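You operate a simulated robot arm through the tools that you are given. There is no shell and no other tool.

Carry out the task below with a simulated robot arm. There is one attempt and no reset: what you move stays moved.

JOB
Test both mended cups: lift each by its glued piece.
Fine: a cup that holds goes on the grey mat; one that parts goes on the blue tray with its piece.

It is judged by the outcome, as a careful person would: the job done as asked, and still so three seconds after it is handed in. It fails if anything else is knocked over, pushed out of place, dropped, spilled or broken.

ROBOT AND FRAMES
A 7-joint arm with a three-finger gripper, fixed in place. Base frame: the origin is at the foot of the arm, x ahead of it, y to its left, z up; the work surface is at about z = 0.8. Lengths are in m, angles in rad, forces in N, time in s.
With the tool pointing down near the work surface it reaches from about 0.44 to 0.9 m from the base axis. Its first joint turns from -2.897 to 2.897 rad. Payload 2.69 kg.
Tool frame: the origin (TCP) lies between the finger pads and is the grasp point; the fingertips stand 0.029 m ahead of it; z points along the fingers, y is the line along which they close. The gripper opens to 0.12 m. The gripper's body begins 0.078 m behind the TCP.
Orientation is told as [roll, pitch, yaw] about the base's x, y, z axes, in that order, counted from this pose: with the fingers straight down and closing along the base's y, the tool's x points along the base's -x, its y along +y and its z along -z.

CONTROLS
- The arm moves only by the tool jog_arm. Its argument "rows" is one flat list of numbers, 7 for each row, row after row: the closure, from 0 (fully open) to 1 (shut), then the shift along the base's x, y, z in units of 40 mm (1.0 is 40 mm), then the turn, a rotation vector about the base's x, y, z in units of 5 degrees (1.0 is 5 degrees). In form: [jaw, x, y, z, ax, ay, az, jaw, x, y, z, ax, ay, az, ...]. A call has 1 to 20 rows; each row shifts and turns the commanded pose from where the row before left it. A call with a number of a shift or a turn outside -1 to 1 is refused whole. Rows are played at 5 a second. More than 0.05 m and 0.15 rad between two rows, or a gripper value outside its range, and nothing of the call is played. Where a pose cannot be reached the arm comes as near as it can. A force on the tool above 40 N (or 10 N above the force at the start of the call, whichever is more), or a blocked arm, ends the call early, and 0.2 s more pass. The fingers move at their own pace and stop on an object; they squeeze with about 23 N. The grip force told is the motor's: it shows also when the fingers shut on nothing. Time passes only in rows, and 0.2 s behind the last, so rows that do not move let the fingers close. It gives the time, the measured TCP pose, the force on the tool (base axes), the opening and the grip force at its end, in the units of the frame above (readings bear some noise), with the torque about the TCP (base axes, N m) and any sound that the robot's microphone picked up.
- Cameras (640 x 400 px; columns grow to the right, rows downward): "scene" is fixed at [0.0496, -0.6508, 1.4088]; the picture's right is [0.14, -0.99, 0.00], its down [-0.89, -0.13, -0.43] and it looks along [0.42, 0.06, -0.90] (base axes); focal length 269 px, centre (320, 200). "wrist" rides on the gripper at [0.063, 0, -0.104] in the tool frame; the picture's right is [0.00, 1.00, 0.00], its down [-0.83, 0.00, -0.56] and it looks along [-0.56, 0.00, 0.83] (tool axes); focal length 275 px, centre (320, 200). There is no depth. A picture from a camera that has moved, and an enlarged one, comes with that camera's place and axes in the base frame and with its lens.
- snapshot(camera): a new picture of that camera. It takes no simulated time.
- raise_lower(by): slides the trunk up (or, below 0, down) by that many m; the arm rides with it, the base frame stays. It gives what a move gives, with no picture.
- close_up(camera, box): a new picture of the part [left, top, right, bottom] of that camera's present view, enlarged. It takes no simulated time.
- hand_in(): hands the job in; it is judged then, once.

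Places have to be worked out from the pictures, the camera data and where the tool is seen. Open the gripper and draw the arm clear of the work before you hand the job in, unless the task says otherwise.

The tools are called after "Call:" as name(argument=value, ...) on one line, values as JSON. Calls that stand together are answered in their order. jog_arm: Moves the arm, as the interface text tells. Its arguments: {"type":"object","properties":{"rows":{"type":"array","items":{"type":"number"}}},"required":["rows"]} The other tools are called the same way: raise_lower (by) slides the trunk up or down; snapshot (camera) takes a picture; close_up (camera, box) takes an enlarged picture of a part of a camera's view; hand_in () hands the job in.

At the start:

```text
time: 0.0
eef_pos: [0.336, -0.4802, 1.0632]
ee_rot: [0.001, 0.001, 0.0]
wrist_force: [-0.4, 0.1, -0.6]
wrist_torque: [0.0, 0.0, -0.01]
grip_width: 0.1202
gripper_force: 0.0
trunk travel left (down, up): [-0.525, 0.061]
```

scene: 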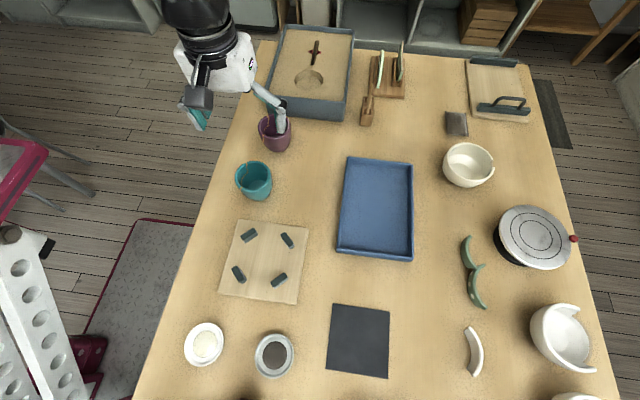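
wrist: 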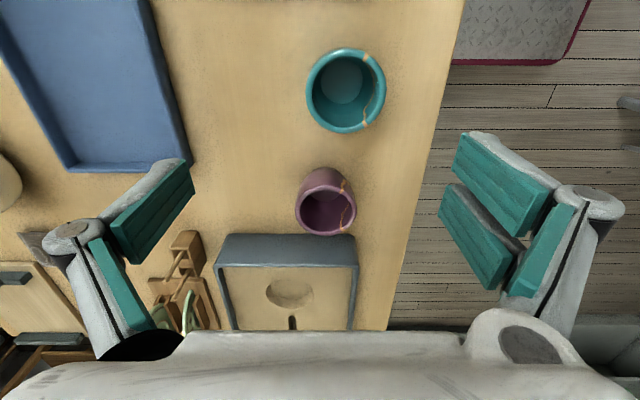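

The scene shows two cups, purple and teal, at the left of the table, with orange glue lines visible from the wrist camera. I'll enlarge both views to find the glued pieces.

Call:
close_up(camera="scene", box=[210, 90, 330, 220])

Call:
close_up(camera="wrist", box=[260, 30, 420, 250])

Call:
snapshot(camera="scene")

```text
3.08 times, centred on (270, 155) of scene
camera zoom: at [0.0496, -0.6508, 1.4088], right [0.14, -0.99, 0.0], down [-0.89, -0.13, -0.43], along [0.42, 0.06, -0.9], focal length 828 px, centre (474, 338)
```

zoom: 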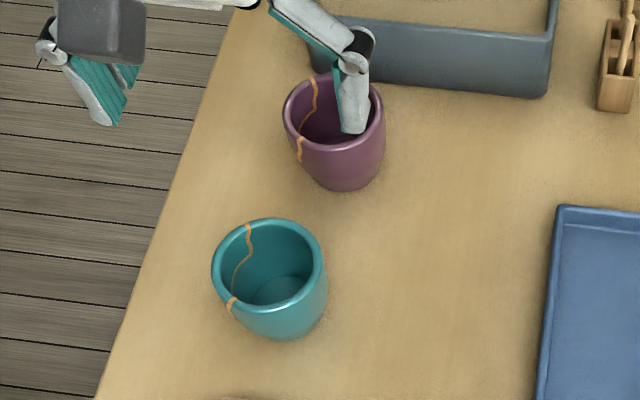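

```text
1.82 times, centred on (340, 140) of wrist
camera zoom: at [0.2743, -0.4808, 1.1681], right [0.0, 1.0, 0.0], down [0.83, 0.0, 0.56], along [0.56, 0.0, -0.83], focal length 500 px, centre (284, 309)
```

zoom: 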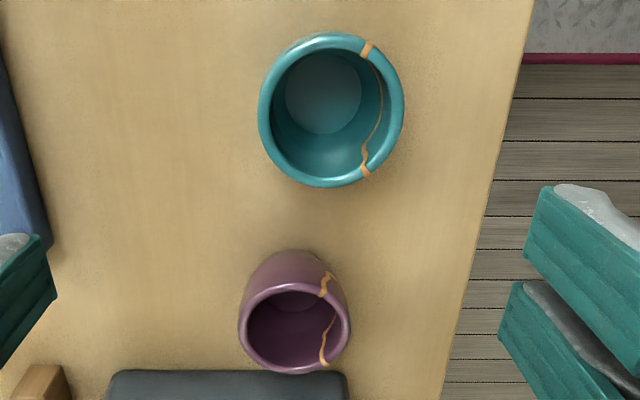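

```text
taken
```

scene: 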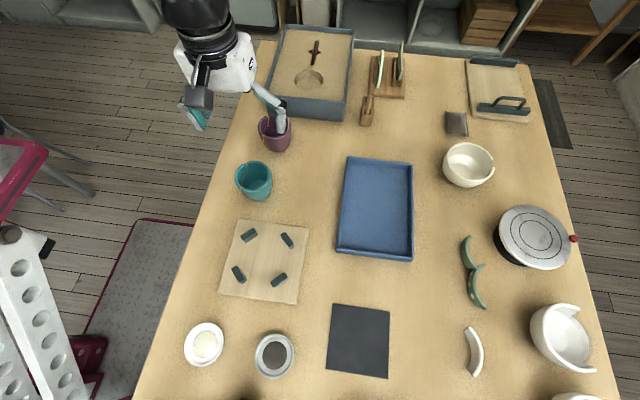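

The cups' glued pieces sit on the +y side of each rim: teal about (0.337, -0.457), purple about (0.487, -0.472), rims near z 0.875. I'll enlarge further to measure how deep the pieces reach.

Call:
close_up(camera="scene", box=[230, 155, 280, 205])

Call:
close_up(camera="scene", box=[250, 105, 300, 155])

Call:
close_up(camera="wrist", box=[295, 40, 395, 140])

Call:
close_up(camera="wrist", box=[280, 155, 380, 245])

Call:
close_up(camera="scene", box=[300, 150, 440, 390])

```text
8.00 times, centred on (255, 180) of scene
camera zoom: at [0.0496, -0.6508, 1.4088], right [0.14, -0.99, 0.0], down [-0.89, -0.13, -0.43], along [0.42, 0.06, -0.9], focal length 2153 px, centre (840, 360)
```

zoom: 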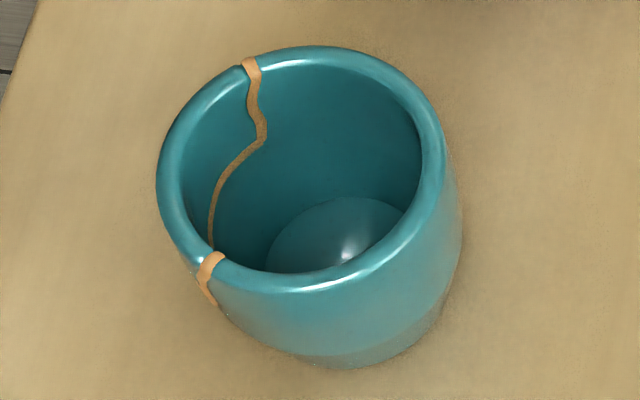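

```text
8.00 times, centred on (275, 130) of scene
camera zoom: at [0.0496, -0.6508, 1.4088], right [0.14, -0.99, 0.0], down [-0.89, -0.13, -0.43], along [0.42, 0.06, -0.9], focal length 2153 px, centre (680, 760)
```

zoom: 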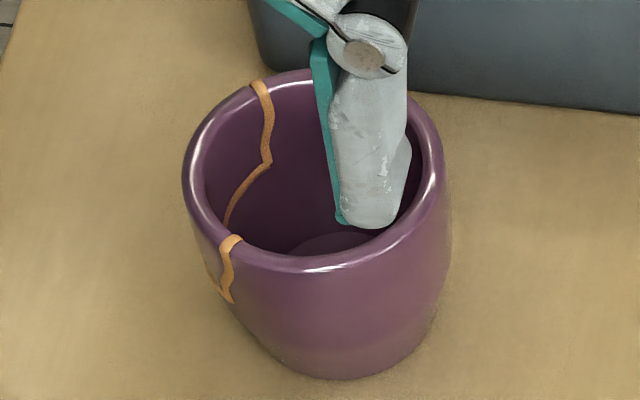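

```text
4.00 times, centred on (345, 90) of wrist
camera zoom: at [0.2743, -0.4808, 1.1681], right [0.0, 1.0, 0.0], down [0.83, 0.0, 0.56], along [0.56, 0.0, -0.83], focal length 1101 px, centre (220, 640)
```

zoom: 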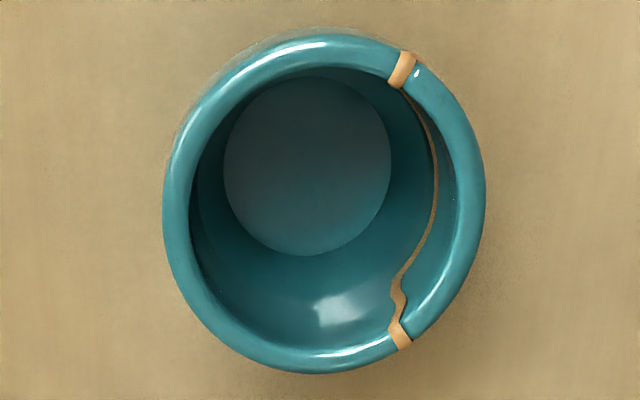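

```text
4.44 times, centred on (330, 200) of wrist
camera zoom: at [0.2743, -0.4808, 1.1681], right [0.0, 1.0, 0.0], down [0.83, 0.0, 0.56], along [0.56, 0.0, -0.83], focal length 1224 px, centre (276, 200)
```

zoom: 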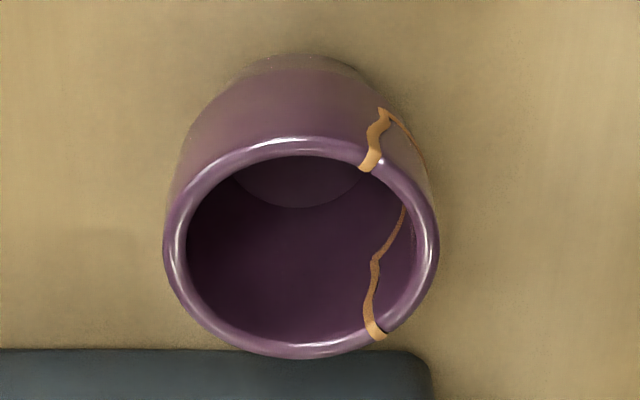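

```text
1.67 times, centred on (370, 270) of scene
camera zoom: at [0.0496, -0.6508, 1.4088], right [0.14, -0.99, 0.0], down [-0.89, -0.13, -0.43], along [0.42, 0.06, -0.9], focal length 449 px, centre (237, 83)
```

zoom: 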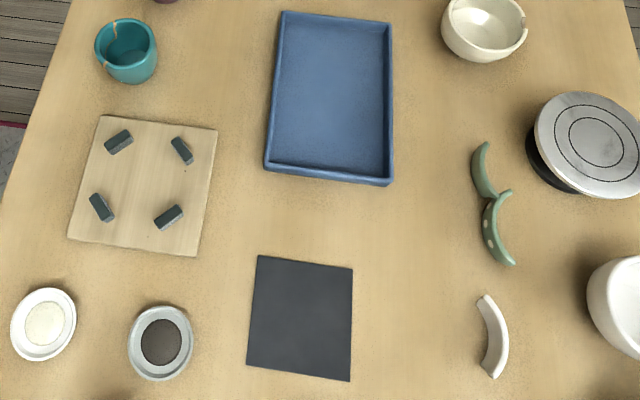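

The teal rim centre comes out near (0.338, -0.454, 0.874) with outer radius about 0.041. The piece is centred on +y, spans about ±58° and reaches about 28 mm below the rim. I'll move above its wall with the jaws part closed and look before going down.

Call:
jog_arm(rows=[0.583, 0.01, 0.395, -0.7, 0, 0, 0, 0.583, 0.01, 0.395, -0.7, 0, 0, 0, 0.583, 0.01, 0.395, -0.7, 0, 0, 0, 0.583, 0.02, 0.395, -0.7, 0, 0, 0, 0.583, 0, 0, 0, 0, 0, 0])

Call:
snapshot(camera="wrist")

Call:
close_up(camera="scene", box=[200, 90, 330, 220])

```text
time: 1.2
eef_pos: [0.3393, -0.4148, 0.9511]
ee_rot: [-0.001, 0.0, -0.001]
wrist_force: [0.6, 0.6, -0.8]
wrist_torque: [0.02, -0.01, -0.01]
grip_width: 0.05
gripper_force: 0.1
trunk travel left (down, up): [-0.525, 0.061]
```

```text
taken
camera wrist: at [0.2769, -0.4166, 1.0554], right [0.0, 1.0, 0.0], down [0.83, 0.0, 0.56], along [0.56, 0.0, -0.83], focal length 275 px, centre (320, 200)
```

wrist: 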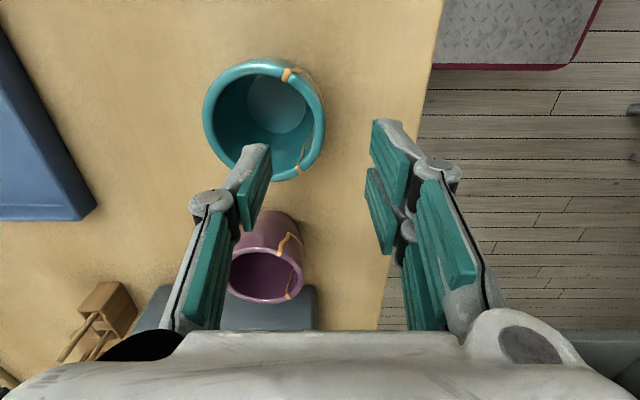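

```text
3.08 times, centred on (265, 155) of scene
camera zoom: at [0.0496, -0.6508, 1.4088], right [0.14, -0.99, 0.0], down [-0.89, -0.13, -0.43], along [0.42, 0.06, -0.9], focal length 828 px, centre (489, 338)
```

zoom: 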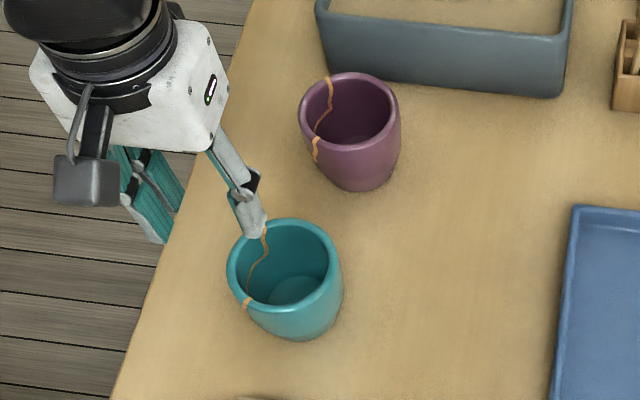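

The wrist view shows one finger on the -y side (to go inside the cup) and what looks like a pair on the +y side. I'll enlarge the fingertips to check where they sit relative to the rim.

Call:
close_up(camera="wrist", box=[190, 40, 440, 300])

Call:
close_up(camera="scene", box=[215, 120, 285, 200])

```text
1.54 times, centred on (315, 170) of wrist
camera zoom: at [0.2769, -0.4166, 1.0554], right [0.0, 1.0, 0.0], down [0.83, 0.0, 0.56], along [0.56, 0.0, -0.83], focal length 424 px, centre (328, 246)
```

zoom: 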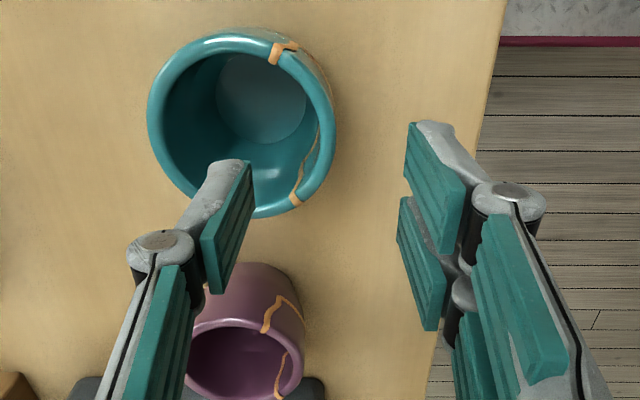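

```text
5.00 times, centred on (250, 160) of scene
camera zoom: at [0.0496, -0.6508, 1.4088], right [0.14, -0.99, 0.0], down [-0.89, -0.13, -0.43], along [0.42, 0.06, -0.9], focal length 1346 px, centre (670, 400)
```

zoom: 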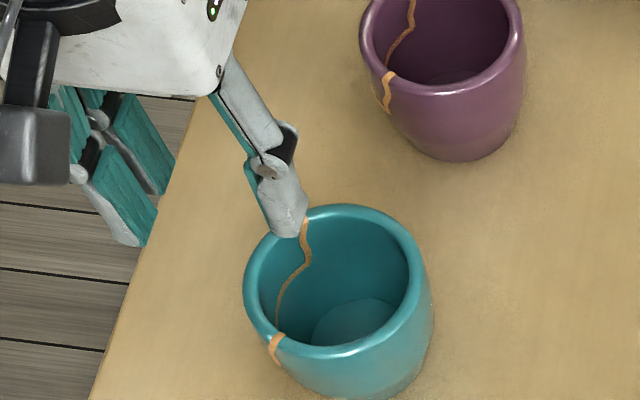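

The teal rim's outer +y edge is at y ≈ -0.413 and the wall mid at about -0.4165, which matches the TCP y. I'll lower to TCP z ≈ 0.883, putting the tips about 20 mm below the rim and still within the piece, and look before closing.

Call:
jog_arm(rows=[0.583, -0.02, 0, -0.6, 0, 0, 0, 0.583, -0.02, 0, -0.5, 0, 0, 0, 0.583, 0, 0, -0.4, 0, 0, 0, 0.583, 0, 0, -0.2, 0, 0, 0, 0.583, 0, 0, 0, 0, 0, 0])

Call:
close_up(camera="wrist", box=[190, 40, 440, 300])

Call:
close_up(camera="scene", box=[215, 130, 285, 210])

```text
time: 2.4
eef_pos: [0.3362, -0.4168, 0.8815]
ee_rot: [0.0, 0.001, -0.001]
wrist_force: [-0.6, -0.4, -0.6]
wrist_torque: [-0.01, 0.01, -0.01]
grip_width: 0.0498
gripper_force: 0.1
trunk travel left (down, up): [-0.525, 0.061]
```

```text
1.54 times, centred on (315, 170) of wrist
camera zoom: at [0.2749, -0.4183, 0.9867], right [0.0, 1.0, 0.0], down [0.83, 0.0, 0.56], along [0.56, 0.0, -0.83], focal length 424 px, centre (328, 246)
```

zoom: 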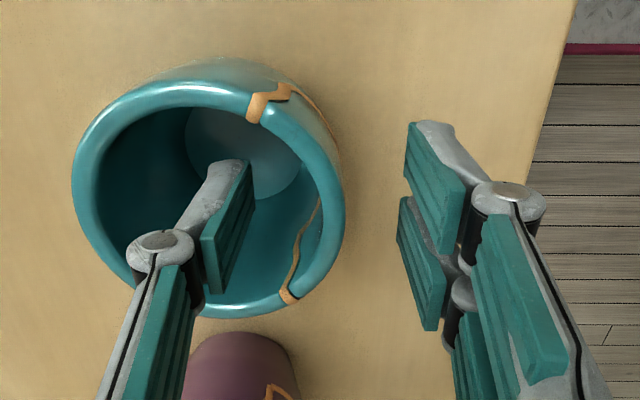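

```text
5.00 times, centred on (250, 170) of scene
camera zoom: at [0.0496, -0.6508, 1.4088], right [0.14, -0.99, 0.0], down [-0.89, -0.13, -0.43], along [0.42, 0.06, -0.9], focal length 1346 px, centre (670, 350)
```

zoom: 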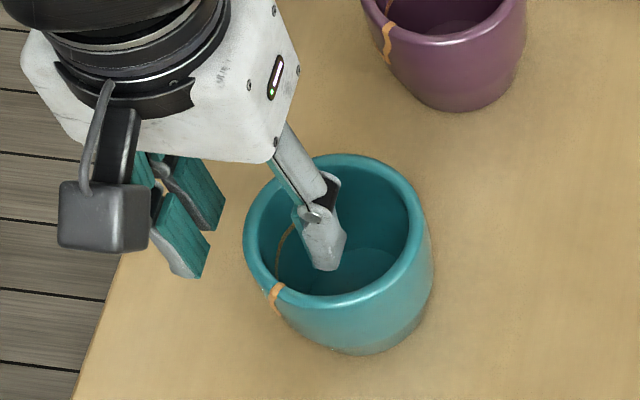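

The wall mid at y ≈ -0.417 is between the fingers and the TCP is centred on it, with the tips about 21 mm below the rim. I'll close on the piece without moving the arm.

Call:
jog_arm(rows=[0.75, 0, 0, 0, 0, 0, 0, 0.85, 0, 0, 0, 0, 0, 0, 0.9, 0, 0, 0, 0, 0, 0, 1, 0, 0, 0, 0, 0, 0, 1, 0, 0, 0, 0, 0, 0])

Call:
close_up(camera="wrist", box=[190, 40, 440, 300])

Call:
close_up(camera="scene", box=[215, 130, 285, 210])

```text
time: 3.6
eef_pos: [0.337, -0.4162, 0.8811]
ee_rot: [0.0, -0.001, 0.0]
wrist_force: [1.1, 0.8, -0.3]
wrist_torque: [-0.03, 0.02, -0.01]
grip_width: 0.0079
gripper_force: 18.0
trunk travel left (down, up): [-0.525, 0.061]
```

```text
1.54 times, centred on (315, 170) of wrist
camera zoom: at [0.2747, -0.4183, 0.9868], right [0.0, 1.0, 0.0], down [0.83, 0.0, 0.56], along [0.56, 0.0, -0.83], focal length 424 px, centre (328, 246)
```

zoom: 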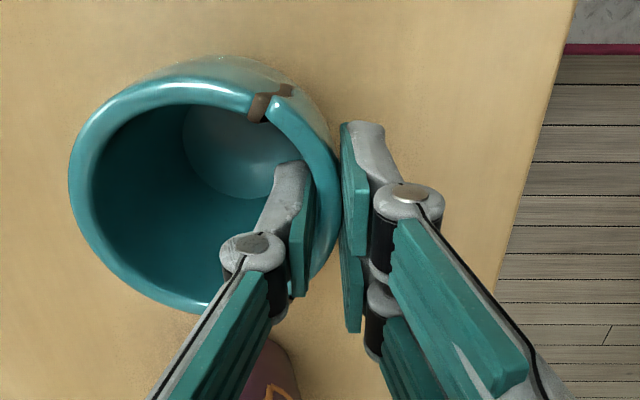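

```text
5.00 times, centred on (250, 170) of scene
camera zoom: at [0.0496, -0.6508, 1.4088], right [0.14, -0.99, 0.0], down [-0.89, -0.13, -0.43], along [0.42, 0.06, -0.9], focal length 1346 px, centre (670, 350)
```

zoom: 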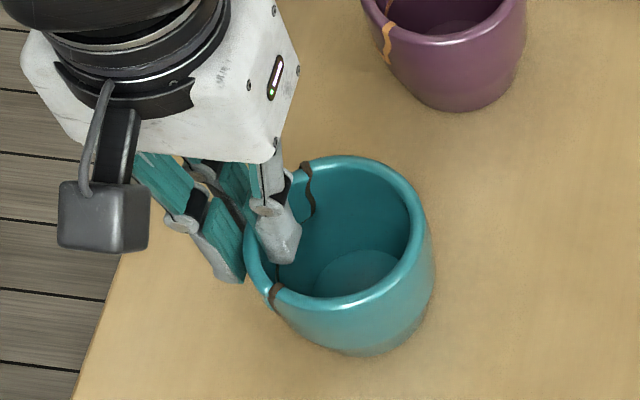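

The grip is on at 7.9 mm, but the teal cup's glue line has turned from orange to dark brown, which may mean the joint is giving. I'll lift slowly by about 5 mm and watch the force and whether the cup comes along.

Call:
jog_arm(rows=[1, 0, 0, 0.03, 0, 0, 0, 1, 0, 0, 0.03, 0, 0, 0, 1, 0, 0, 0.03, 0, 0, 0, 1, 0, 0, 0.03, 0, 0, 0, 1, 0, 0, 0, 0, 0, 0])

Call:
close_up(camera="wrist", box=[190, 40, 440, 300])

Call:
close_up(camera="scene", box=[215, 130, 285, 210])

```text
time: 4.8
eef_pos: [0.3372, -0.417, 0.8877]
ee_rot: [0.0, -0.001, 0.0]
wrist_force: [0.3, -0.3, -1.0]
wrist_torque: [-0.01, 0.01, -0.01]
grip_width: 0.0078
gripper_force: 18.0
trunk travel left (down, up): [-0.525, 0.061]
```

```text
1.54 times, centred on (315, 170) of wrist
camera zoom: at [0.2744, -0.4176, 0.9928], right [0.0, 1.0, 0.0], down [0.83, 0.0, 0.56], along [0.56, 0.0, -0.83], focal length 424 px, centre (328, 246)
```

zoom: 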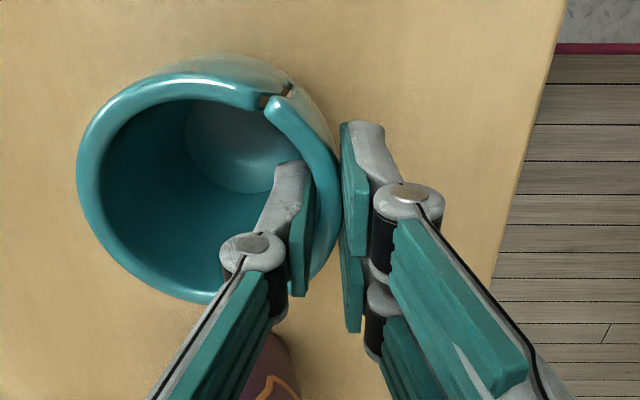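

```text
5.00 times, centred on (250, 170) of scene
camera zoom: at [0.0496, -0.6508, 1.4088], right [0.14, -0.99, 0.0], down [-0.89, -0.13, -0.43], along [0.42, 0.06, -0.9], focal length 1346 px, centre (670, 350)
```

zoom: 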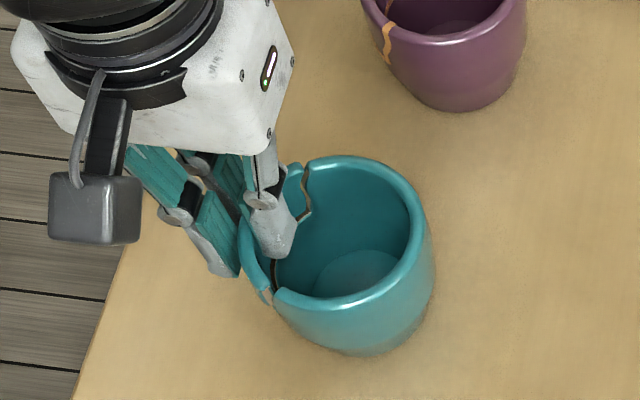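

The piece is rising out of the teal cup while the cup stays put, so the teal cup has parted. I'll lift the piece clear and carry it over the blue tray, whose floor I put at x 0.22–0.45, y -0.83 to -0.68.

Call:
jog_arm(rows=[1, 0, 0, 0.4, 0, 0, 0, 1, 0, 0, 0.6, 0, 0, 0, 1, 0, 0, 0.7, 0, 0, 0, 1, 0, 0, 0.7, 0, 0, 0, 1, 0, 0, 0.4, 0, 0, 0, 1, 0, 0, 0, 0, 0, 0])

Call:
snapshot(camera="wrist")

Call:
close_up(camera="scene", box=[190, 60, 310, 210])

```text
time: 6.2
eef_pos: [0.3371, -0.4171, 1.0026]
ee_rot: [0.0, -0.001, -0.002]
wrist_force: [0.0, -0.1, -0.3]
wrist_torque: [0.01, 0.02, 0.0]
grip_width: 0.0078
gripper_force: 18.2
trunk travel left (down, up): [-0.525, 0.061]
```

```text
taken
camera wrist: at [0.2752, -0.4192, 1.1077], right [0.0, 1.0, 0.0], down [0.83, 0.0, 0.56], along [0.56, 0.0, -0.83], focal length 275 px, centre (320, 200)
```

wrist: 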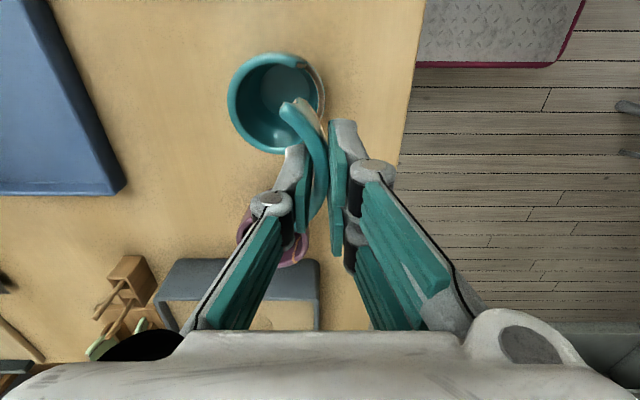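

```text
2.67 times, centred on (250, 135) of scene
camera zoom: at [0.0496, -0.6508, 1.4088], right [0.14, -0.99, 0.0], down [-0.89, -0.13, -0.43], along [0.42, 0.06, -0.9], focal length 718 px, centre (507, 373)
```

zoom: 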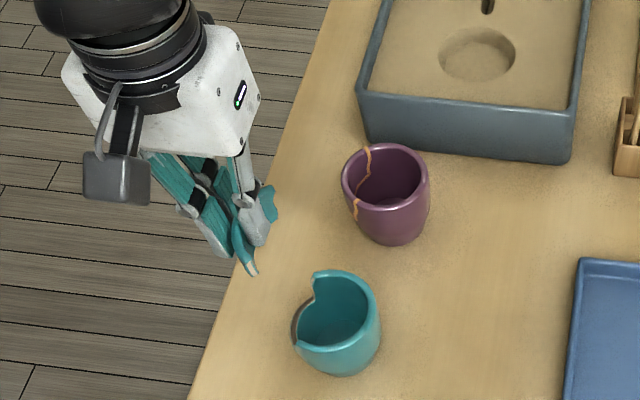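

The piece is held well and the teal cup stands undisturbed with a gap in its rim. I'll carry the piece to above the far half of the tray at about (0.40, -0.735).

Call:
jog_arm(rows=[1, 0.1, -0.5, 0, 0, 0, 0, 1, 0.16, -0.8, 0, 0, 0, 0, 1, 0.16, -0.85, 0, 0, 0, 0, 1, 0.16, -0.85, 0, 0, 0, 0, 1, 0.16, -0.85, 0, 0, 0, 0, 1, 0.16, -0.85, 0, 0, 0, 0, 1, 0.16, -0.85, 0, 0, 0, 0, 1, 0.16, -0.85, 0, 0, 0, 0, 1, 0.16, -0.85, 0, 0, 0, 0, 1, 0.2, -0.7, 0, 0, 0, 0, 1, 0, 0, 0, 0, 0, 0])

Call:
snapshot(camera="wrist")

Call:
snapshot(camera="scene")

```text
time: 8.6
eef_pos: [0.3896, -0.7077, 0.9974]
ee_rot: [0.001, 0.001, 0.0]
wrist_force: [0.1, -0.3, 0.2]
wrist_torque: [0.0, 0.01, -0.04]
grip_width: 0.0077
gripper_force: 18.0
out of reach, approached as far as the arm can: row 10
trunk travel left (down, up): [-0.525, 0.061]
```

```text
taken
camera wrist: at [0.3279, -0.7097, 1.1035], right [0.0, 1.0, 0.0], down [0.83, 0.0, 0.56], along [0.56, 0.0, -0.83], focal length 275 px, centre (320, 200)
```

wrist: 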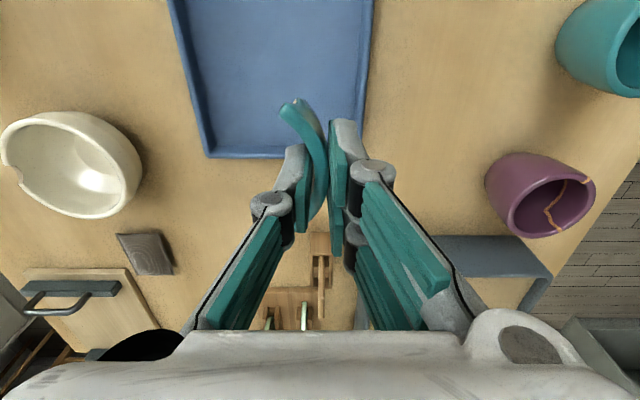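

```text
taken
```

scene: 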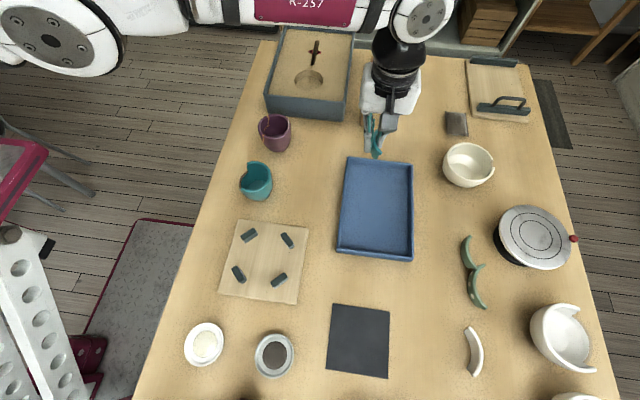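

The arm stopped short at (0.390, -0.708) because that height is at its reach limit; the piece is still held. I'll go lower, where reach is longer, and re-read the position.

Call:
jog_arm(rows=[1, 0, 0, -0.5, 0, 0, 0, 1, 0, 0, -0.6, 0, 0, 0, 1, 0, 0, -0.6, 0, 0, 0, 1, 0, 0, -0.5, 0, 0, 0, 1, 0, 0, 0, 0, 0, 0])

Call:
snapshot(camera="wrist")

Call:
close_up(camera="scene", box=[310, 90, 450, 270])

```text
time: 9.8
eef_pos: [0.3926, -0.7059, 0.9094]
ee_rot: [-0.004, 0.0, 0.001]
wrist_force: [1.0, -0.3, -1.0]
wrist_torque: [0.0, -0.02, 0.0]
grip_width: 0.0077
gripper_force: 18.0
trunk travel left (down, up): [-0.525, 0.061]
```

```text
taken
camera wrist: at [0.3295, -0.7071, 1.0136], right [0.0, 1.0, 0.0], down [0.83, 0.01, 0.56], along [0.56, 0.0, -0.83], focal length 275 px, centre (320, 200)
```

wrist: 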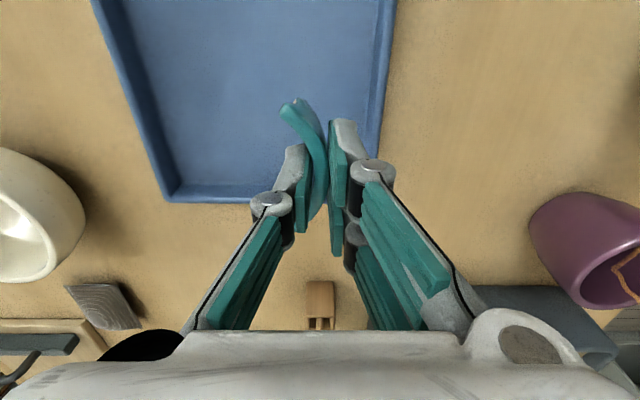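

```text
2.22 times, centred on (380, 180) of scene
camera zoom: at [0.0496, -0.6508, 1.4088], right [0.14, -0.99, 0.0], down [-0.89, -0.13, -0.43], along [0.42, 0.06, -0.9], focal length 598 px, centre (187, 244)
```

zoom: 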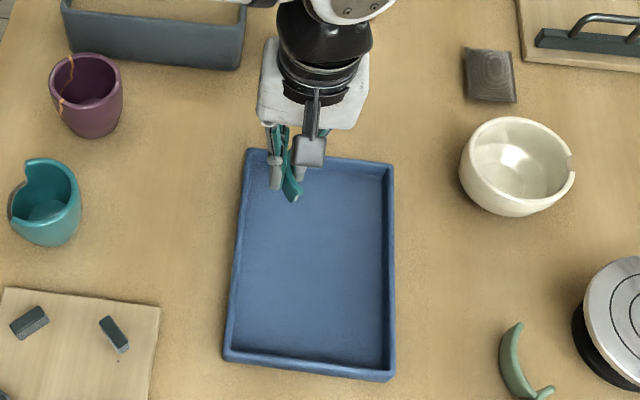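

Reach is better here. I'll shift to about (0.383, -0.74) and come down towards the tray floor, stopping at TCP z ≈ 0.86 first.

Call:
jog_arm(rows=[1, -0.1, -0.4, 0, 0, 0, 0, 1, -0.15, -0.45, 0, 0, 0, 0, 1, 0, 0, -0.4, 0, 0, 0, 1, 0, 0, -0.4, 0, 0, 0, 1, 0, 0, -0.3, 0, 0, 0, 1, 0, 0, 0, 0, 0, 0])

Call:
snapshot(camera="wrist")

Call:
close_up(camera="scene", box=[330, 130, 430, 230])

```text
time: 11.2
eef_pos: [0.3795, -0.7035, 0.8693]
ee_rot: [0.0, -0.001, 0.0]
wrist_force: [0.0, 0.6, -0.8]
wrist_torque: [-0.01, 0.0, 0.0]
grip_width: 0.0076
gripper_force: 18.0
out of reach, approached as far as the arm can: row 1, 2, 4
trunk travel left (down, up): [-0.525, 0.061]
```

```text
taken
camera wrist: at [0.3175, -0.7043, 0.9736], right [0.0, 1.0, 0.0], down [0.83, 0.0, 0.56], along [0.56, 0.0, -0.83], focal length 275 px, centre (320, 200)
```

wrist: 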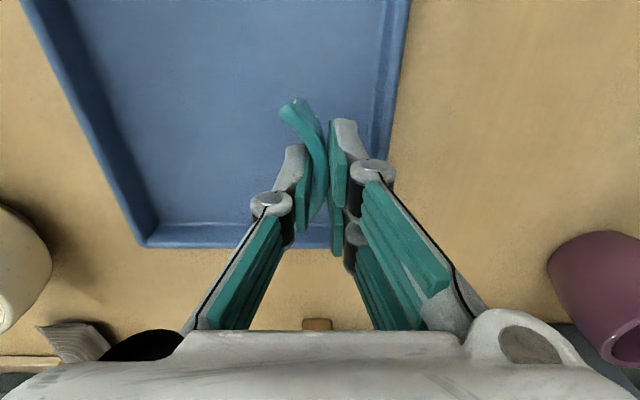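

```text
4.00 times, centred on (380, 180) of scene
camera zoom: at [0.0496, -0.6508, 1.4088], right [0.14, -0.99, 0.0], down [-0.89, -0.13, -0.43], along [0.42, 0.06, -0.9], focal length 1077 px, centre (80, 280)
```

zoom: 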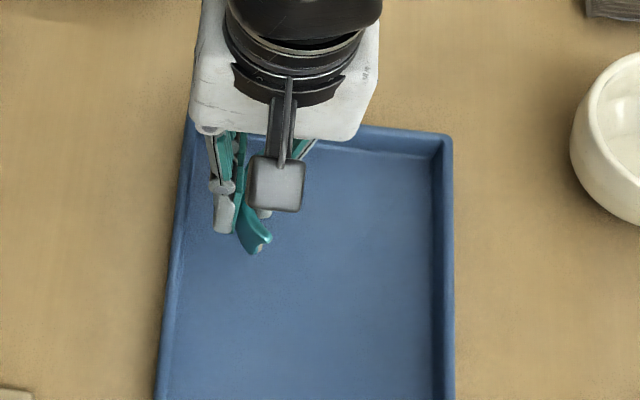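

The reach limit here is about r ≈ 0.80, so I'll place the piece slightly nearer, at about (0.36, -0.715), which is still well inside the tray and leaves room for the cup. I'll shift there and descend gently to feel for the floor.

Call:
jog_arm(rows=[1, -0.25, -0.1, 0, 0, 0, 0, 1, -0.25, -0.2, 0, 0, 0, 0, 1, 0, 0, -0.2, 0, 0, 0, 1, 0, 0, -0.15, 0, 0, 0, 1, 0, 0, 0, 0, 0, 0])

Call:
close_up(camera="scene", box=[330, 130, 430, 230])

Call:
snapshot(camera="wrist")

```text
time: 12.4
eef_pos: [0.3562, -0.7051, 0.8557]
ee_rot: [0.0, 0.0, 0.001]
wrist_force: [-0.3, 0.1, -0.4]
wrist_torque: [-0.01, 0.0, 0.01]
grip_width: 0.0078
gripper_force: 17.7
out of reach, approached as far as the arm can: row 1, 2
trunk travel left (down, up): [-0.525, 0.061]
```

```text
4.00 times, centred on (380, 180) of scene
camera zoom: at [0.0496, -0.6508, 1.4088], right [0.14, -0.99, 0.0], down [-0.89, -0.13, -0.43], along [0.42, 0.06, -0.9], focal length 1077 px, centre (80, 280)
```

zoom: 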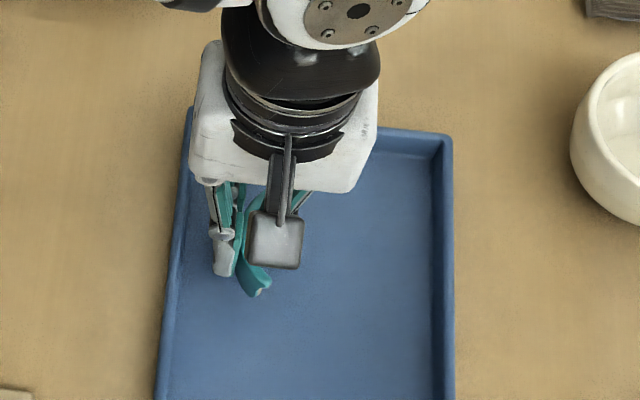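

```text
taken
camera wrist: at [0.2953, -0.7074, 0.9611], right [0.0, 1.0, 0.0], down [0.83, 0.0, 0.56], along [0.56, 0.0, -0.83], focal length 275 px, centre (320, 200)
```

wrist: 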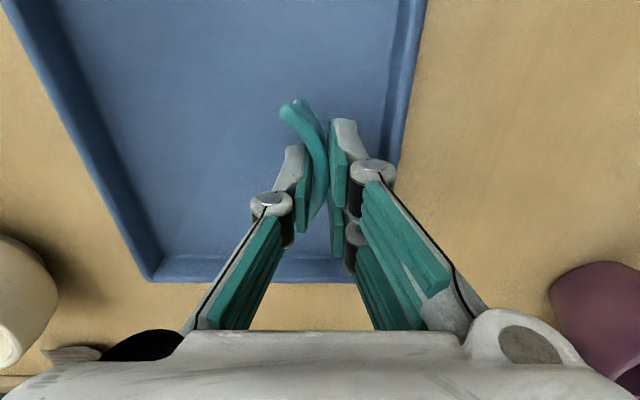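

The y motion seems stuck near -0.705 regardless of x, which suggests a wrist joint limit at this yaw rather than pure reach. I'll lift a little, turn the tool by -30° about z towards the arm's own azimuth, and try the y shift again.

Call:
jog_arm(rows=[1, 0, 0, 0.5, 0, 0, 0, 1, 0, 0, 0.5, 0, 0, 0, 1, 0, 0, 0, 0, 0, -1, 1, 0, 0, 0, 0, 0, -1, 1, 0, 0, 0, 0, 0, -1, 1, 0, 0, 0, 0, 0, -1, 1, 0, 0, 0, 0, 0, -1, 1, 0, 0, 0, 0, 0, -1, 1, 0, 0, 0, 0, 0, 0])

Call:
snapshot(camera="scene")

```text
time: 14.4
eef_pos: [0.3573, -0.7077, 0.8957]
ee_rot: [0.001, 0.0, -0.524]
wrist_force: [-0.1, 0.3, -0.2]
wrist_torque: [0.03, 0.06, -0.01]
grip_width: 0.0078
gripper_force: 18.5
trunk travel left (down, up): [-0.525, 0.061]
```

```text
taken
```

scene: 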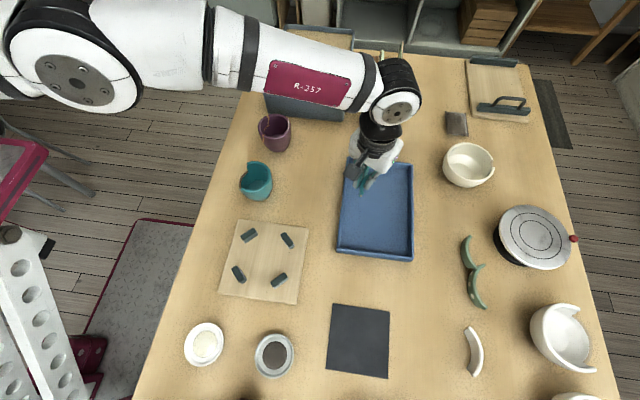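

The rotation worked cleanly. Now I'll retry the shift by +10 mm x and -24 mm y at this height.

Call:
jog_arm(rows=[1, 0.12, -0.3, 0, 0, 0, 0, 1, 0.13, -0.3, 0, 0, 0, 0, 1, 0, 0, 0, 0, 0, 0])

```text
time: 15.2
eef_pos: [0.3605, -0.7118, 0.8963]
ee_rot: [-0.001, 0.0, -0.524]
wrist_force: [0.0, -0.2, 0.2]
wrist_torque: [0.0, 0.05, -0.03]
grip_width: 0.0079
gripper_force: 18.0
out of reach, approached as far as the arm can: row 1, 2
trunk travel left (down, up): [-0.525, 0.061]
```

At this trunk height the radial limit is about 0.80 m near the table, and it shrinks lower down. I'll retract slightly, raise the tool by jog, and then slide the trunk down to gain reach near the table.

Call:
jog_arm(rows=[1, -0.25, 0.5, 0.4, 0, 0, 0, 1, 0, 0, 0.8, 0, 0, 0, 1, 0, 0, 0.8, 0, 0, 0, 1, 0, 0, 0.8, 0, 0, 0, 1, 0, 0, 0.7, 0, 0, 0, 1, 0, 0, 0, 0, 0, 0])

Call:
raise_lower(by=-0.1)

Call:
snapshot(camera="scene")

```text
time: 16.6
eef_pos: [0.3495, -0.6929, 1.0364]
ee_rot: [0.0, -0.001, -0.523]
wrist_force: [-0.8, 0.5, -0.4]
wrist_torque: [0.0, 0.0, 0.01]
grip_width: 0.0077
gripper_force: 18.0
trunk travel left (down, up): [-0.525, 0.061]
```

```text
time: 17.9
eef_pos: [0.3486, -0.6926, 0.9366]
ee_rot: [0.0, 0.001, -0.523]
wrist_force: [-0.1, -0.1, -0.5]
wrist_torque: [0.04, 0.01, -0.01]
grip_width: 0.0077
gripper_force: 17.8
trunk travel left (down, up): [-0.425, 0.161]
```

```text
taken
```

scene: 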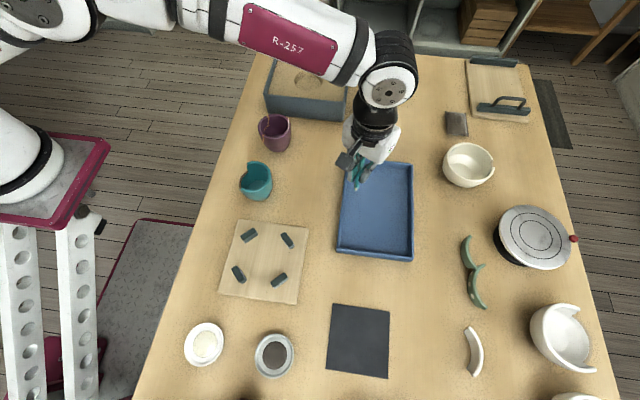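

The trunk is 0.1 m lower and the TCP is at z 0.937. I'll try the outward shift towards (0.39, -0.73) again.

Call:
jog_arm(rows=[1, 0.5, -0.45, 0, 0, 0, 0, 1, 0.5, -0.5, 0, 0, 0, 0, 1, 0, 0, 0, 0, 0, 0])

Call:
snapshot(camera="wrist")

```text
time: 18.7
eef_pos: [0.3906, -0.7301, 0.9365]
ee_rot: [0.001, 0.0, -0.524]
wrist_force: [-0.5, 0.0, 0.5]
wrist_torque: [0.0, -0.01, 0.05]
grip_width: 0.0077
gripper_force: 18.1
trunk travel left (down, up): [-0.425, 0.161]
```

```text
taken
camera wrist: at [0.3364, -0.7, 1.0413], right [0.5, 0.87, 0.0], down [0.72, -0.41, 0.56], along [0.48, -0.28, -0.83], focal length 275 px, centre (320, 200)
```

wrist: 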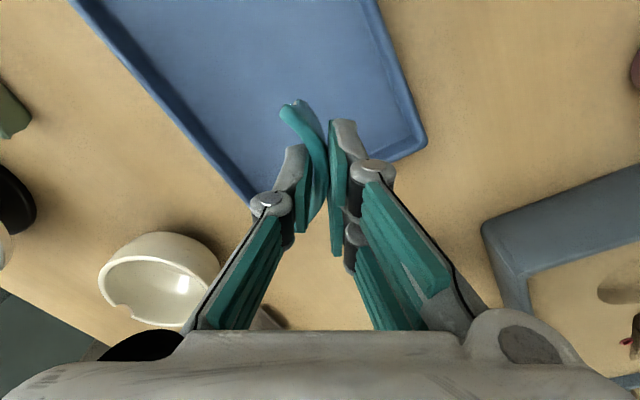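

Reach is good now at (0.391, -0.730), well inside the tray. I'll descend to TCP z ≈ 0.852 and check before touching down.

Call:
jog_arm(rows=[1, 0, 0, -0.7, 0, 0, 0, 1, 0, 0, -0.7, 0, 0, 0, 1, 0, 0, -0.5, 0, 0, 0, 1, 0, 0, -0.2, 0, 0, 0, 1, 0, 0, 0, 0, 0, 0])

Call:
snapshot(camera="wrist")

Call:
close_up(camera="scene", box=[330, 130, 430, 230])

```text
time: 19.9
eef_pos: [0.3906, -0.7296, 0.8492]
ee_rot: [0.0, 0.001, -0.524]
wrist_force: [0.3, 0.1, -0.2]
wrist_torque: [-0.07, -0.05, 0.0]
grip_width: 0.0078
gripper_force: 18.3
trunk travel left (down, up): [-0.425, 0.161]
```

```text
taken
camera wrist: at [0.3359, -0.7002, 0.9545], right [0.5, 0.87, 0.0], down [0.72, -0.41, 0.56], along [0.48, -0.28, -0.83], focal length 275 px, centre (320, 200)
```

wrist: 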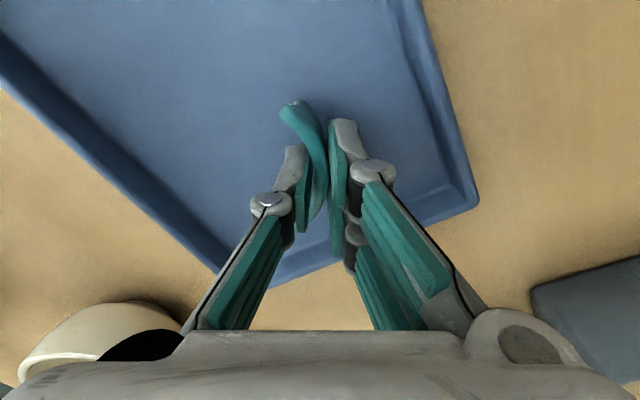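

```text
4.00 times, centred on (380, 180) of scene
camera zoom: at [0.0496, -0.6508, 1.4088], right [0.14, -0.99, 0.0], down [-0.89, -0.13, -0.43], along [0.42, 0.06, -0.9], focal length 1077 px, centre (80, 280)
```

zoom: 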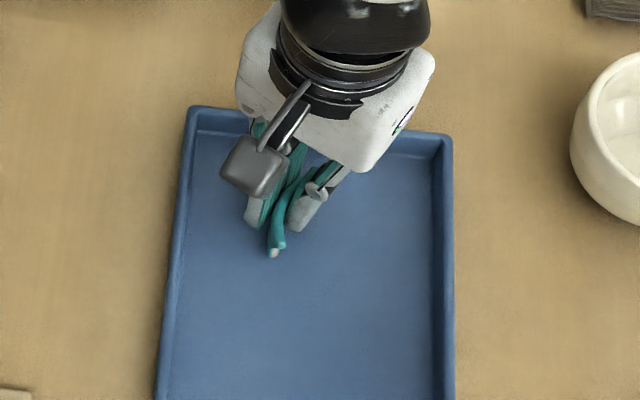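

No contact yet at 0.849. I'll go down in 1.6 mm steps and watch the force for touch on the tray floor.

Call:
jog_arm(rows=[1, 0, 0, -0.04, 0, 0, 0, 1, 0, 0, -0.04, 0, 0, 0, 1, 0, 0, -0.04, 0, 0, 0, 1, 0, 0, -0.04, 0, 0, 0])

Call:
close_up(camera="wrist", box=[220, 60, 420, 260])

```text
time: 20.9
eef_pos: [0.3898, -0.7302, 0.8467]
ee_rot: [-0.002, -0.001, -0.524]
wrist_force: [-0.8, 3.2, 11.5]
wrist_torque: [0.14, 0.21, -0.06]
grip_width: 0.0078
gripper_force: 17.3
trunk travel left (down, up): [-0.425, 0.161]
```

```text
2.00 times, centred on (320, 160) of wrist
camera zoom: at [0.3355, -0.7002, 0.9514], right [0.5, 0.87, 0.0], down [0.72, -0.41, 0.56], along [0.48, -0.28, -0.83], focal length 551 px, centre (320, 280)
```

zoom: 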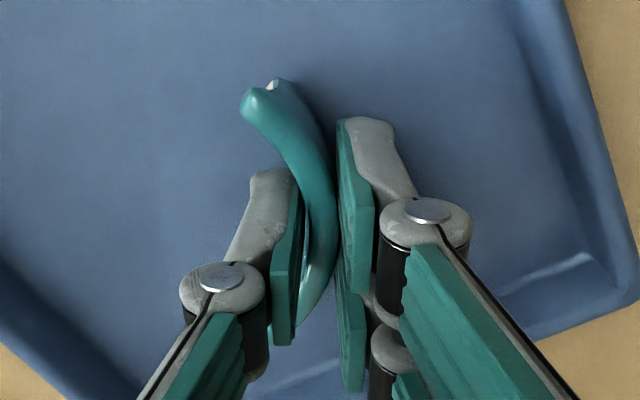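

The piece touched the floor at TCP z ≈ 0.847 with about 11 N. I'll ease up about 2.5 mm to unload and then open the jaws part way to release it.

Call:
jog_arm(rows=[1, 0, 0, 0.06, 0, 0, 0, 1, 0, 0, 0, 0, 0, 0, 0.9, 0, 0, 0, 0, 0, 0, 0.82, 0, 0, 0, 0, 0, 0, 0.75, 0, 0, 0, 0, 0, 0, 0.68, 0, 0, 0, 0, 0, 0, 0.68, 0, 0, 0, 0, 0, 0])

Call:
close_up(camera="wrist", box=[220, 60, 420, 260])

Call:
close_up(camera="scene", box=[330, 130, 430, 230])

```text
time: 22.5
eef_pos: [0.39, -0.73, 0.8486]
ee_rot: [0.002, 0.001, -0.523]
wrist_force: [0.0, 0.1, -0.2]
wrist_torque: [0.01, 0.0, 0.01]
grip_width: 0.0386
gripper_force: 0.0
trunk travel left (down, up): [-0.425, 0.161]
```

```text
2.00 times, centred on (320, 160) of wrist
camera zoom: at [0.3357, -0.6998, 0.9526], right [0.5, 0.87, 0.0], down [0.72, -0.41, 0.56], along [0.48, -0.28, -0.83], focal length 551 px, centre (320, 280)
```

zoom: 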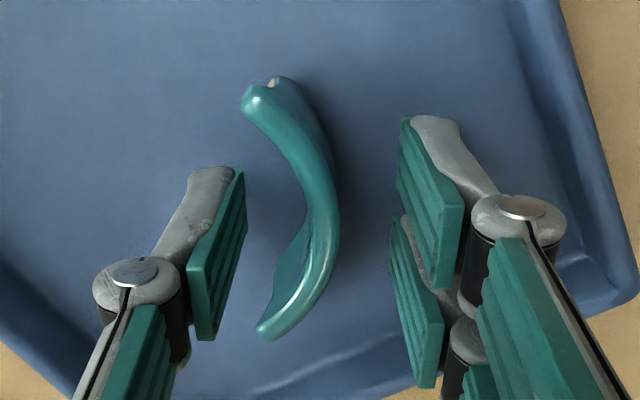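

```text
4.00 times, centred on (380, 180) of scene
camera zoom: at [0.0496, -0.6508, 1.4088], right [0.14, -0.99, 0.0], down [-0.89, -0.13, -0.43], along [0.42, 0.06, -0.9], focal length 1077 px, centre (80, 280)
```

zoom: 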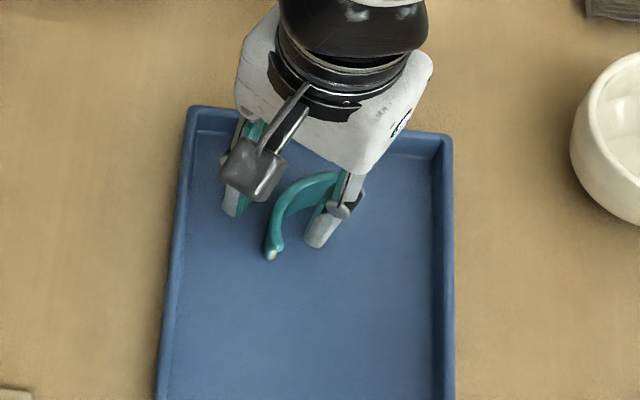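

The piece stands in the tray on its own. I'll rise straight up, then travel over to the purple cup while turning back to yaw 0, with the jaws at 0.05 opening.

Call:
jog_arm(rows=[0.68, 0, 0, 0.4, 0, 0, 0, 0.68, 0, 0, 0.8, 0, 0, 0, 0.68, 0, 0, 0.9, 0, 0, 0, 0.62, 0, 0, 0.9, 0, 0, 0, 0.583, 0, 0, 0.8, 0, 0, 0, 0.583, 0.305, 0.92, 0, 0, 0, 0.75, 0.583, 0.305, 0.92, 0, 0, 0, 0.75, 0.583, 0.305, 0.92, 0, 0, 0, 0.75, 0.583, 0.305, 0.92, 0, 0, 0, 0.75, 0.583, 0.305, 0.92, 0, 0, 0, 0.75, 0.583, 0.305, 0.92, 0, 0, 0, 0.75, 0.583, 0.305, 0.92, 0, 0, 0, 0.75, 0.583, 0.305, 0.92, 0, 0, 0, 0.75, 0.583, 0, 0, 0, 0, 0, 0])

Call:
snapshot(camera="wrist")

Call:
snapshot(camera="scene")

```text
time: 25.5
eef_pos: [0.485, -0.4298, 0.9957]
ee_rot: [0.0, 0.0, 0.002]
wrist_force: [0.2, -0.6, 0.0]
wrist_torque: [0.02, 0.01, -0.03]
grip_width: 0.0499
gripper_force: 0.1
out of reach, approached as far as the arm can: row 4
trunk travel left (down, up): [-0.425, 0.161]
```

```text
taken
camera wrist: at [0.4234, -0.4316, 1.1018], right [-0.01, 1.0, 0.0], down [0.83, 0.0, 0.56], along [0.56, 0.0, -0.83], focal length 275 px, centre (320, 200)
```

wrist: 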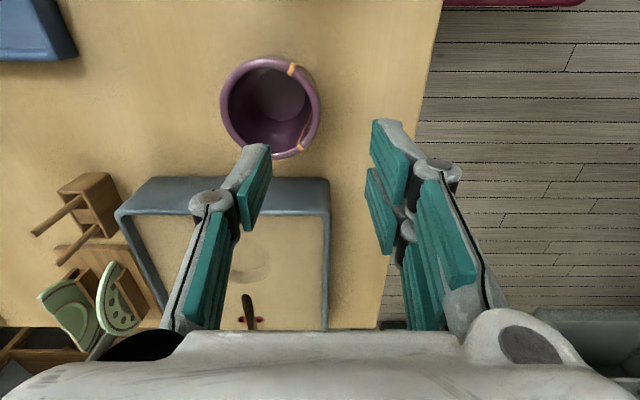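

```text
taken
```

scene: 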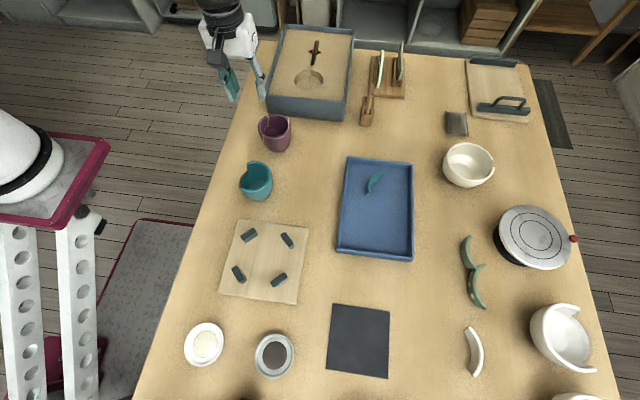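

The piece sits in the tray and the teal cup is undisturbed. The purple rim comes out at centre (0.486, -0.472) with its wall mid near y -0.4345, so I'll shift -5 mm in y and descend to TCP z ≈ 0.883.

Call:
jog_arm(rows=[0.583, 0.02, -0.12, -0.7, 0, 0, 0, 0.583, 0, 0, -0.8, 0, 0, 0, 0.583, 0, 0, -0.7, 0, 0, 0, 0.583, 0, 0, -0.4, 0, 0, 0, 0.583, 0, 0, -0.2, 0, 0, 0, 0.583, 0, 0, 0, 0, 0, 0])

Call:
close_up(camera="wrist", box=[190, 40, 440, 300])

Call:
close_up(camera="scene", box=[235, 80, 305, 160])

```text
time: 26.9
eef_pos: [0.4877, -0.4367, 0.887]
ee_rot: [0.0, 0.0, 0.0]
wrist_force: [1.1, -1.1, -0.3]
wrist_torque: [0.01, -0.01, 0.03]
grip_width: 0.0501
gripper_force: 0.0
trunk travel left (down, up): [-0.425, 0.161]
```

```text
1.54 times, centred on (315, 170) of wrist
camera zoom: at [0.4254, -0.4382, 0.9917], right [0.0, 1.0, 0.0], down [0.83, 0.0, 0.56], along [0.56, 0.0, -0.83], focal length 424 px, centre (328, 246)
```

zoom: 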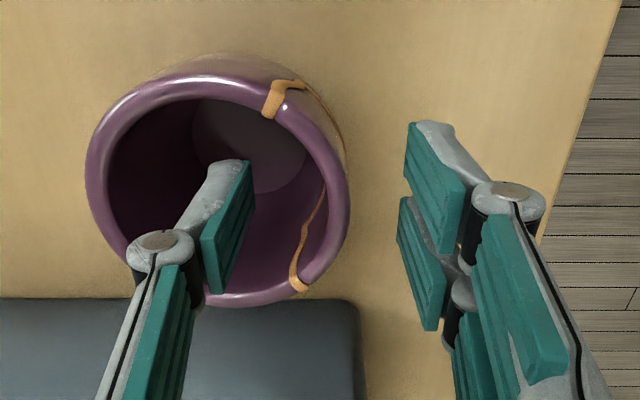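

```text
5.00 times, centred on (270, 120) of scene
camera zoom: at [0.0496, -0.6508, 1.4088], right [0.14, -0.99, 0.0], down [-0.89, -0.13, -0.43], along [0.42, 0.06, -0.9], focal length 1346 px, centre (570, 600)
```

zoom: 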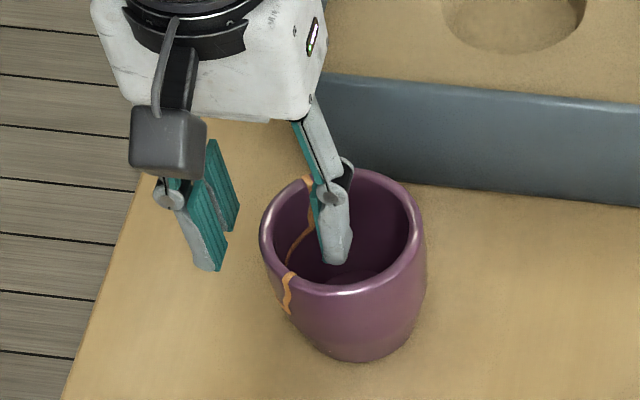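

The purple wall mid is at y ≈ -0.435, so a 2 mm +y shift and 5 mm further down will centre the grip. Then I'll close on the piece.

Call:
jog_arm(rows=[0.583, -0.05, 0.04, -0.07, 0, 0, 0, 0.583, 0, 0, -0.06, 0, 0, 0, 0.75, 0, 0, 0, 0, 0, 0, 0.85, 0, 0, 0, 0, 0, 0, 0.9, 0, 0, 0, 0, 0, 0, 1, 0, 0, 0, 0, 0, 0, 1, 0, 0, 0, 0, 0, 0])

Call:
close_up(camera="wrist", box=[190, 40, 440, 300])

Call:
close_up(camera="scene", box=[235, 80, 305, 160])

```text
time: 28.5
eef_pos: [0.4858, -0.4344, 0.8793]
ee_rot: [0.0, 0.002, 0.0]
wrist_force: [0.1, 0.8, 0.0]
wrist_torque: [0.04, 0.09, -0.03]
grip_width: 0.0079
gripper_force: 17.8
trunk travel left (down, up): [-0.425, 0.161]
```

```text
1.54 times, centred on (315, 170) of wrist
camera zoom: at [0.4232, -0.4364, 0.9866], right [0.0, 1.0, 0.0], down [0.83, 0.0, 0.56], along [0.56, 0.0, -0.83], focal length 424 px, centre (328, 246)
```

zoom: 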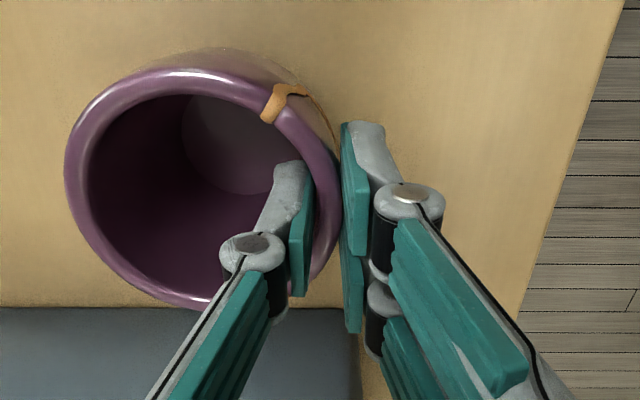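

```text
5.00 times, centred on (270, 120) of scene
camera zoom: at [0.0496, -0.6508, 1.4088], right [0.14, -0.99, 0.0], down [-0.89, -0.13, -0.43], along [0.42, 0.06, -0.9], focal length 1346 px, centre (570, 600)
```

zoom: 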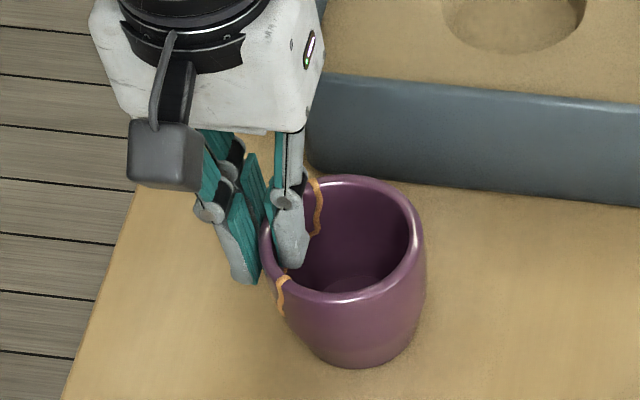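

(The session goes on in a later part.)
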